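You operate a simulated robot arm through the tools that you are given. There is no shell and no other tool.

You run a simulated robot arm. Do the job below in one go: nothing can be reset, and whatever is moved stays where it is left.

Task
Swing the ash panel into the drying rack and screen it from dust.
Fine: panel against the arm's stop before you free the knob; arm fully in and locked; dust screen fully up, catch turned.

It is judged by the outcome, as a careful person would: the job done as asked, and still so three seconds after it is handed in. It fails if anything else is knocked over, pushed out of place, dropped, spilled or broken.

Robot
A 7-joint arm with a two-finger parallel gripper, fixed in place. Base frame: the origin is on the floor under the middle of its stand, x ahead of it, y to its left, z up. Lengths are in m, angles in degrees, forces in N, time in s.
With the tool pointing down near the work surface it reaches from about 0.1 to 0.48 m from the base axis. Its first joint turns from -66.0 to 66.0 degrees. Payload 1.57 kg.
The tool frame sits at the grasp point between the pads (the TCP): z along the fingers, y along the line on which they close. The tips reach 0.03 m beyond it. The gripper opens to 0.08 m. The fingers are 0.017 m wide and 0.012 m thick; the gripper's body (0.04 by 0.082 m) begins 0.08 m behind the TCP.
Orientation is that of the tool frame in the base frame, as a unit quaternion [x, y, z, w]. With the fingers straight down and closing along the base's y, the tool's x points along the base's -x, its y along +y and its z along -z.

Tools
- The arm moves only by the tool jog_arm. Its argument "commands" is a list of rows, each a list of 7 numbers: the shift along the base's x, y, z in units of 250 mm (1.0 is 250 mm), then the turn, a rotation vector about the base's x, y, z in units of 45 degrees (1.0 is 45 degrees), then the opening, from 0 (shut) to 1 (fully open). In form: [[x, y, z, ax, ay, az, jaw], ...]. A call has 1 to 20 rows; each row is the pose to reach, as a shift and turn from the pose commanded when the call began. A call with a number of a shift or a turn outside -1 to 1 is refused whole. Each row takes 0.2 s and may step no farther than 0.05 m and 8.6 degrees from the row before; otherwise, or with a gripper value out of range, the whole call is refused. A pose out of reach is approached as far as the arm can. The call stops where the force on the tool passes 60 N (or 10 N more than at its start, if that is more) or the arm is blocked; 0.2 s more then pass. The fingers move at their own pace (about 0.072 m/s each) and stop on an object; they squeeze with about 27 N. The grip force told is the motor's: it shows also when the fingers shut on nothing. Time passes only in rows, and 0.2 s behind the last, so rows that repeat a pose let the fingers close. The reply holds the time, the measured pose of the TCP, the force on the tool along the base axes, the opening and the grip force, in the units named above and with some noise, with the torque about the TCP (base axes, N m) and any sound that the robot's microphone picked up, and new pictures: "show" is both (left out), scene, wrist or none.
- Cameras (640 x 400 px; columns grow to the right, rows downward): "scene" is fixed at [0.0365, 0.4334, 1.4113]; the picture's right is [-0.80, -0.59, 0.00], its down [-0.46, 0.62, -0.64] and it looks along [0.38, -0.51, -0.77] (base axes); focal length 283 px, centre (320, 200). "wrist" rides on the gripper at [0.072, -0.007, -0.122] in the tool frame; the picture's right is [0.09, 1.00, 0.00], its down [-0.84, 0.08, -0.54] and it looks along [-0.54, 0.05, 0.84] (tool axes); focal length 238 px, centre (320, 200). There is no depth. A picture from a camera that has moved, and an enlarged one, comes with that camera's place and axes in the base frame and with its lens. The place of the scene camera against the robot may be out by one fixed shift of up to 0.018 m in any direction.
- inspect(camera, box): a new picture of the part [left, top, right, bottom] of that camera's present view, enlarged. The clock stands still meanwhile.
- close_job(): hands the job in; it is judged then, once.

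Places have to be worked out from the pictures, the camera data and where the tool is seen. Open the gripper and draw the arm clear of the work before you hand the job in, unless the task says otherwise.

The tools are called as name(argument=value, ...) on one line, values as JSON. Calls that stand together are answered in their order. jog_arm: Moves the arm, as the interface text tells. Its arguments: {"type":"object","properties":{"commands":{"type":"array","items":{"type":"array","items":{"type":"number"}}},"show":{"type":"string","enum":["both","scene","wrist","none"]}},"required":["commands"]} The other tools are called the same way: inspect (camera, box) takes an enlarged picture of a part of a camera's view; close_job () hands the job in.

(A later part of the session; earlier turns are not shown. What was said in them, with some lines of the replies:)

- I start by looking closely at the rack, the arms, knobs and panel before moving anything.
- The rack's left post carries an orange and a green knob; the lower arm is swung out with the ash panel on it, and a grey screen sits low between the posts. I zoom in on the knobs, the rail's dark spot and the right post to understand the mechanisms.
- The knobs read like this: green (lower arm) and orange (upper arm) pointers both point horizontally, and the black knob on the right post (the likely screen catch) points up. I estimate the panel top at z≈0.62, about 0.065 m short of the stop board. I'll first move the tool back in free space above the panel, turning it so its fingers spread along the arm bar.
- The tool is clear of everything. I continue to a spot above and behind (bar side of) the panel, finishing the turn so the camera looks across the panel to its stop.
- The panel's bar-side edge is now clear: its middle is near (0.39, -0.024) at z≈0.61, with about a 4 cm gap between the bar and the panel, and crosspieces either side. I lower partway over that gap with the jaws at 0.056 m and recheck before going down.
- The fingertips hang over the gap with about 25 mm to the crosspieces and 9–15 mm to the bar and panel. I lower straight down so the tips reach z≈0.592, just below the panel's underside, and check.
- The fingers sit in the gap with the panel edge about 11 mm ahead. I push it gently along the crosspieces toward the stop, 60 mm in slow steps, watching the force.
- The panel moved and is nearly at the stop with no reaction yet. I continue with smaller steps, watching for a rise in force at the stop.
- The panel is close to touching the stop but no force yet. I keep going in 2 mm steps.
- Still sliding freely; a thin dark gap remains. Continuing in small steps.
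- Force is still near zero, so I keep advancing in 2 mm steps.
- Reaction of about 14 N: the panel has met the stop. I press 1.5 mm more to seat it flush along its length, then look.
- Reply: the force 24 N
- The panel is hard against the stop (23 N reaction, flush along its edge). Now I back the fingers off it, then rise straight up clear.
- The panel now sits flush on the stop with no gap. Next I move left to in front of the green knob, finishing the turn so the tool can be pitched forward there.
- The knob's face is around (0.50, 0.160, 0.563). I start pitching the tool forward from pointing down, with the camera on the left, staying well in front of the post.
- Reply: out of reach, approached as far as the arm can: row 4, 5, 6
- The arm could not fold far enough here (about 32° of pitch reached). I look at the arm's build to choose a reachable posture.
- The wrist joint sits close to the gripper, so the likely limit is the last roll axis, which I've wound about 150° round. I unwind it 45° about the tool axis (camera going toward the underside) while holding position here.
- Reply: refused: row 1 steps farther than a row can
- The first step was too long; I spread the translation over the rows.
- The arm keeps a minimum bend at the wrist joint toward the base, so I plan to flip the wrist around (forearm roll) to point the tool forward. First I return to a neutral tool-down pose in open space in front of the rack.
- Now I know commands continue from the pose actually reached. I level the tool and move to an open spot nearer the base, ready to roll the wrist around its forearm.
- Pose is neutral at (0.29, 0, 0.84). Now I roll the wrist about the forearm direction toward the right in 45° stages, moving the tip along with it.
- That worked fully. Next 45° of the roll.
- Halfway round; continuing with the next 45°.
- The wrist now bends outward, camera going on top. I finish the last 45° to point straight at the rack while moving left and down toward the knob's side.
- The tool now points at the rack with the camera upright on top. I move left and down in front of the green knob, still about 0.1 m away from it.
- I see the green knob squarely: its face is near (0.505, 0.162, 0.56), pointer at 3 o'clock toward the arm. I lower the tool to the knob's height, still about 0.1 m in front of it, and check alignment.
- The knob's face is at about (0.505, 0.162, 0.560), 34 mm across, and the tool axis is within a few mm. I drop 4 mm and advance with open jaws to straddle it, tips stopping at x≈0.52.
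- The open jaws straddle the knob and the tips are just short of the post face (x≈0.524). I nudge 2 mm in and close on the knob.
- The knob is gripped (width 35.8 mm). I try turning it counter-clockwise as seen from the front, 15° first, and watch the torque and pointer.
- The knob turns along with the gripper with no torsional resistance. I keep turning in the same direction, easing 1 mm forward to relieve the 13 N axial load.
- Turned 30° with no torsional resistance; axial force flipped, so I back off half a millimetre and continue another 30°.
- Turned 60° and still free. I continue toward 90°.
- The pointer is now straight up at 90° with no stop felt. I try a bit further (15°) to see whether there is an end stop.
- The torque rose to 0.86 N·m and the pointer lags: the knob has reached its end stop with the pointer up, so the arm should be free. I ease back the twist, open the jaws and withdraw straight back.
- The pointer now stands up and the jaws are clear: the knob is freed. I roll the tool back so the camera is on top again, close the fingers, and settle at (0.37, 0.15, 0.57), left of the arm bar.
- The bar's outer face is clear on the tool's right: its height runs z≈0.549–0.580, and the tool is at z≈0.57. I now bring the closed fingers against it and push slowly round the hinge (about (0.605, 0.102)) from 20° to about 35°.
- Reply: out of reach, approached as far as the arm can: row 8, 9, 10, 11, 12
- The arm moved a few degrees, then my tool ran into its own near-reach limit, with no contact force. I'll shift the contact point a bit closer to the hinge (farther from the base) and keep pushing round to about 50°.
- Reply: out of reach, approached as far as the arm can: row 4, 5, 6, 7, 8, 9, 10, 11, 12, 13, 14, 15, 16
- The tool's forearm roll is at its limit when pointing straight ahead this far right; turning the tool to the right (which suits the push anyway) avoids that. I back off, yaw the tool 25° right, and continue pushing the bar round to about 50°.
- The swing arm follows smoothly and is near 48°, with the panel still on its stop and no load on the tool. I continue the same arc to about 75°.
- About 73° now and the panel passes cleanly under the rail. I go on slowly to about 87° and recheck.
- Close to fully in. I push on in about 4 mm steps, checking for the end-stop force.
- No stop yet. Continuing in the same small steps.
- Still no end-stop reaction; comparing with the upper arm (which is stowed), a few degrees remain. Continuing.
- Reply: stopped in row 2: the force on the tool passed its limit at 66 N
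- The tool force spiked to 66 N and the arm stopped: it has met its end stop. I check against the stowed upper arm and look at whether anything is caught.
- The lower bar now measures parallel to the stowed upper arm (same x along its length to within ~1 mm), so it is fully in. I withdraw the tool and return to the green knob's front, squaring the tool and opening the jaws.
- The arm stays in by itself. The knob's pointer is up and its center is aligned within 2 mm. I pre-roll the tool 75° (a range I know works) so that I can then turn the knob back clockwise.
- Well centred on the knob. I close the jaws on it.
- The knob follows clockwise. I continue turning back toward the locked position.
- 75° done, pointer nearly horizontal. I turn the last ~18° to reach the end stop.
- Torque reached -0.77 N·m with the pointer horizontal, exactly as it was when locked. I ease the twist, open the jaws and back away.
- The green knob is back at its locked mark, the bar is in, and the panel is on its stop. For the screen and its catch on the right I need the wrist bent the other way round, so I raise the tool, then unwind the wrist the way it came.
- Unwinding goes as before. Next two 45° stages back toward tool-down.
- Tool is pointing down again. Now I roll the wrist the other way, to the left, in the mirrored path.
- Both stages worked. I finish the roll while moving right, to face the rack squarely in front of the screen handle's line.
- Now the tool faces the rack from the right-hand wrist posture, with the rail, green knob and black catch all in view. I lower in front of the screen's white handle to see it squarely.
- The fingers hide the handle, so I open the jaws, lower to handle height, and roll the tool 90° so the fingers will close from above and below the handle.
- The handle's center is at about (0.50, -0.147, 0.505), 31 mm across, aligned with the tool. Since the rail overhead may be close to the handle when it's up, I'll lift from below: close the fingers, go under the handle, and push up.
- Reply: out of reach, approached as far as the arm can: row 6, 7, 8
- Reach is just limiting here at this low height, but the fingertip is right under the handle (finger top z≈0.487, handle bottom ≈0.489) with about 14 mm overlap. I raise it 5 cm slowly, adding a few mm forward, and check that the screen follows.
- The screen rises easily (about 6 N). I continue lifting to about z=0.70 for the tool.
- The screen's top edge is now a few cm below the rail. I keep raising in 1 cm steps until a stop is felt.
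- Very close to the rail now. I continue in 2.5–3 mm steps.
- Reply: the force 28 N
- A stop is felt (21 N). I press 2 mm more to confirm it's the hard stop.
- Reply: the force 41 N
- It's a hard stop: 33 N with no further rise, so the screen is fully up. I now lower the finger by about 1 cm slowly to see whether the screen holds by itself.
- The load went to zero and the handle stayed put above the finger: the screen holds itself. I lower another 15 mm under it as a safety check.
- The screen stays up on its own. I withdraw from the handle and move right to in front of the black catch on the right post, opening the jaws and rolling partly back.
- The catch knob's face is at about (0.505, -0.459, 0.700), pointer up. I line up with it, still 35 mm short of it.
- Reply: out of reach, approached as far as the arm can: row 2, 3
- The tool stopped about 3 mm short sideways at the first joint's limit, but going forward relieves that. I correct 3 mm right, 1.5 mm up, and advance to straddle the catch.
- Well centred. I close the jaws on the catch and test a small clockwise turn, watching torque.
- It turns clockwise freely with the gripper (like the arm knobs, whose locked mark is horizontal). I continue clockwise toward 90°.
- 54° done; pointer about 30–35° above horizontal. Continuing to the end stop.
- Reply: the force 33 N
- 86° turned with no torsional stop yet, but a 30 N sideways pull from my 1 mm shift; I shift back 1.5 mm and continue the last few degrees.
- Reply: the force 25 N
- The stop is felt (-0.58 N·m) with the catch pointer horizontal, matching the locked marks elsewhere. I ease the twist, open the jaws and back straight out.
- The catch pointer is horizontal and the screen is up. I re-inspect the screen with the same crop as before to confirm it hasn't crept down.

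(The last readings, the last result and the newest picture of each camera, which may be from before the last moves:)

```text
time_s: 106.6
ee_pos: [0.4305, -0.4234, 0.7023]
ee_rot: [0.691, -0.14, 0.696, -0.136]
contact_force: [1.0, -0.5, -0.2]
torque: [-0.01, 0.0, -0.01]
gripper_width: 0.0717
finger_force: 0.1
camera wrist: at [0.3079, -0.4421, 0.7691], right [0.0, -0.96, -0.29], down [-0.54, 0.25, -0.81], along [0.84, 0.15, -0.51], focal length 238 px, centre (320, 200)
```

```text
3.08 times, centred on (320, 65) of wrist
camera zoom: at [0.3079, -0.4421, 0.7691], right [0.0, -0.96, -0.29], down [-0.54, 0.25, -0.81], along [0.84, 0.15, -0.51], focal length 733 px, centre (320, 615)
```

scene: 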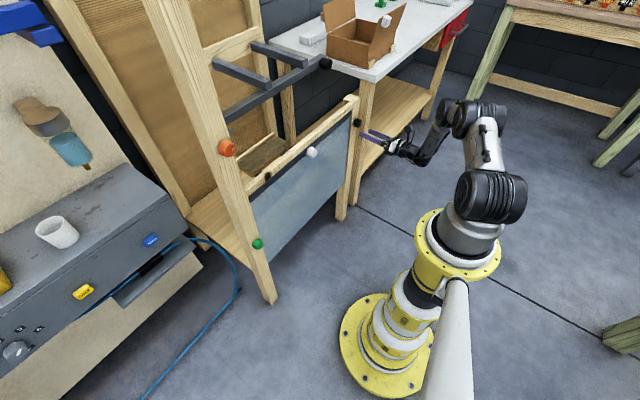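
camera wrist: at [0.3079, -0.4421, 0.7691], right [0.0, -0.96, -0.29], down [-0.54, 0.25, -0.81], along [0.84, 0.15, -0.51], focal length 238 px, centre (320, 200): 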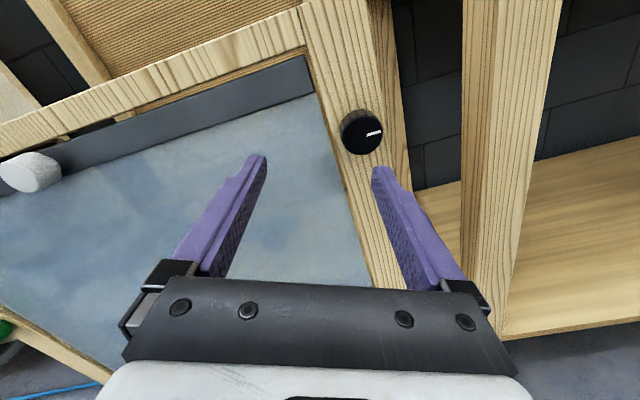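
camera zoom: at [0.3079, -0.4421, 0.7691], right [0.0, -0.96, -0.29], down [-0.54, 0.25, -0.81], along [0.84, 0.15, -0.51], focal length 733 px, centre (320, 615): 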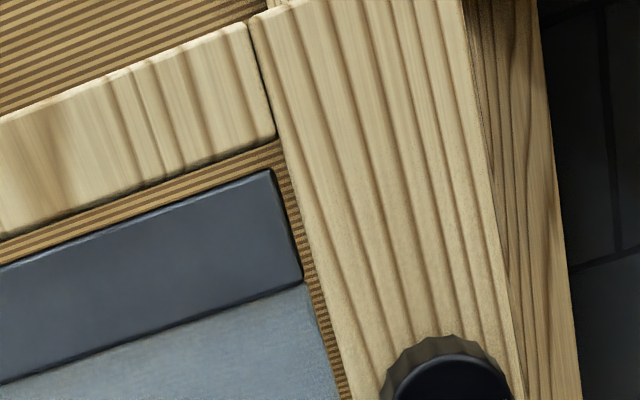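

The screen and catch positions are unchanged to the pixel, so everything holds. I draw the arm well clear of the rack with the gripper open.

jog_arm(commands=[[-0.08, 0.08, 0.08, 0, 0, 0, 1], [-0.15, 0.2, 0.18, 0, 0, 0, 1], [-0.2, 0.32, 0.28, 0, 0, 0, 1], [-0.24, 0.44, 0.39, 0, 0, 0, 1], [-0.26, 0.56, 0.5, 0, 0, 0, 1], [-0.28, 0.68, 0.6, 0, 0, 0, 1]])

inspect(camera="scene", box=[220, 60, 390, 270])

inspect(camera="scene", box=[240, 225, 280, 260])

inspect(camera="wrist", box=[0, 0, 640, 300])

```text
time_s: 108.0
ee_pos: [0.359, -0.2527, 0.8483]
ee_rot: [0.691, -0.139, 0.696, -0.137]
contact_force: [-0.7, -0.3, -0.8]
torque: [0.0, -0.04, -0.02]
gripper_width: 0.08
finger_force: 0.1
out of reach, approached as far as the arm can: row 1, 2, 3, 4
camera wrist: at [0.2366, -0.2712, 0.9164], right [0.0, -0.96, -0.3], down [-0.54, 0.25, -0.81], along [0.84, 0.16, -0.51], focal length 238 px, centre (320, 200)
```

scene: 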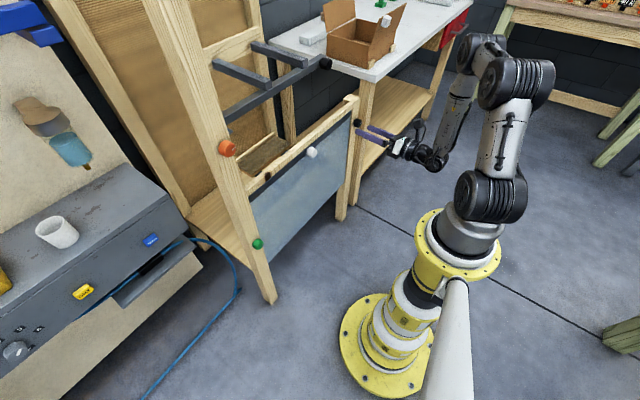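
wrist: 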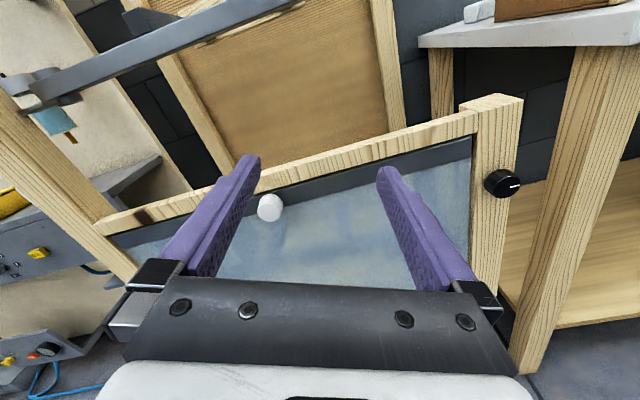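

```text
1.90 times, centred on (305, 165) of scene
camera zoom: at [0.0365, 0.4333, 1.4113], right [-0.8, -0.59, 0.0], down [-0.46, 0.62, -0.64], along [0.38, -0.51, -0.77], focal length 539 px, centre (349, 267)
```

zoom: 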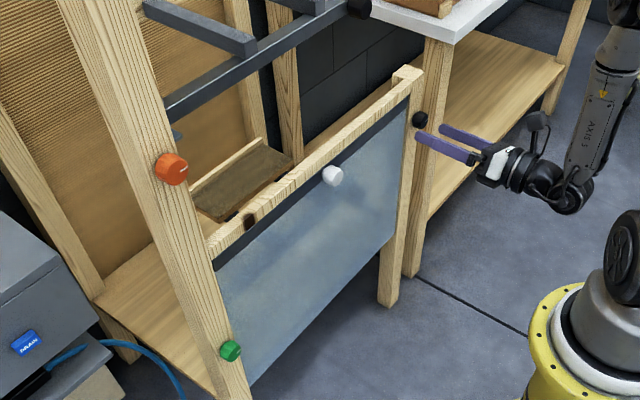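

```text
11.43 times, centred on (260, 242) of scene
camera zoom: at [0.0365, 0.4333, 1.4113], right [-0.8, -0.59, 0.0], down [-0.46, 0.62, -0.64], along [0.38, -0.51, -0.77], focal length 3234 px, centre (1006, -286)
```

zoom: 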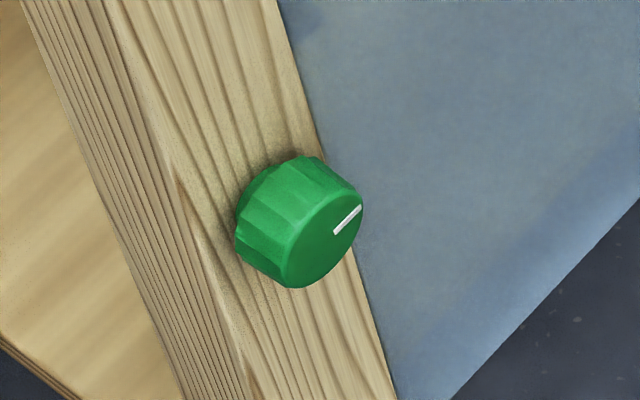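

```text
1.00 times, centred on (320, 150) of wrist (not enlarged: the box is as wide or as high as the picture)
camera zoom: at [0.2366, -0.2712, 0.9164], right [0.0, -0.96, -0.3], down [-0.54, 0.25, -0.81], along [0.84, 0.16, -0.51], focal length 238 px, centre (320, 250)
```

zoom: 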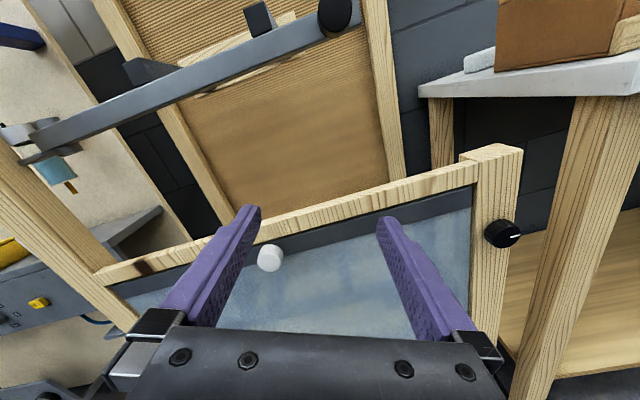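

All states look right: arm in with its knob at the locked mark, panel on its stop, screen up, catch turned, tool clear. I wait about 3 s in place and check nothing moves before handing in.

jog_arm(commands=[[0, 0, 0, 0, 0, 0, 1], [0, 0, 0, 0, 0, 0, 1], [0, 0, 0, 0, 0, 0, 1], [0, 0, 0, 0, 0, 0, 1], [0, 0, 0, 0, 0, 0, 1], [0, 0, 0, 0, 0, 0, 1], [0, 0, 0, 0, 0, 0, 1], [0, 0, 0, 0, 0, 0, 1], [0, 0, 0, 0, 0, 0, 1], [0, 0, 0, 0, 0, 0, 1], [0, 0, 0, 0, 0, 0, 1], [0, 0, 0, 0, 0, 0, 1], [0, 0, 0, 0, 0, 0, 1], [0, 0, 0, 0, 0, 0, 1]], show="none")

inspect(camera="scene", box=[240, 100, 360, 200])

```text
time_s: 111.0
ee_pos: [0.3598, -0.253, 0.8479]
ee_rot: [0.691, -0.14, 0.696, -0.136]
contact_force: [-0.3, 0.3, 0.5]
torque: [-0.02, 0.01, 0.01]
gripper_width: 0.0797
finger_force: 0.0
```

```text
4.00 times, centred on (300, 150) of scene
camera zoom: at [0.0365, 0.4334, 1.4113], right [-0.8, -0.59, 0.0], down [-0.46, 0.62, -0.64], along [0.38, -0.51, -0.77], focal length 1132 px, centre (400, 400)
```

zoom: 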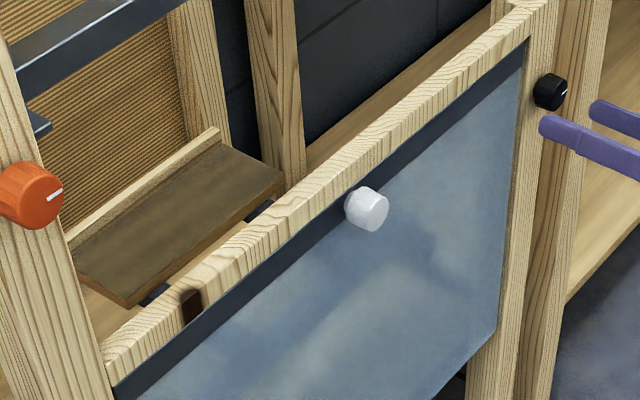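

After the wait nothing has shifted: the panel is in and on its stop, the arm is locked, the screen is fully up with its catch turned, and the gripper is open and clear. I hand the job in.

close_job()

```text
The job is handed in.
```

The ash panel is swung into the drying rack, and the dust screen is up in front of it. I handed the job in without seeing the verdict.

- **Panel:** I slid it along the arm until it pressed flat against the stop (about 23 N), before touching the knob. It stayed there through the swing.
- **Arm:** I turned the green knob to free it, then pushed the arm round until it hit its end stop. It lies parallel to the upper arm, which was already stowed. I turned the knob back to its end stop, with the pointer on the same horizontal mark it started from. I did not tug the arm to test the lock.
- **Dust screen:** I lifted it by its handle until it would go no further. A few millimetres of gap remain under the rail.
- **Catch:** I turned it a quarter turn clockwise to its stop. I did not push down on the screen to test it.

Before handing in, I opened the gripper and drew the robot clear. Over a three-second wait nothing shifted, and I saw nothing else knocked or moved.
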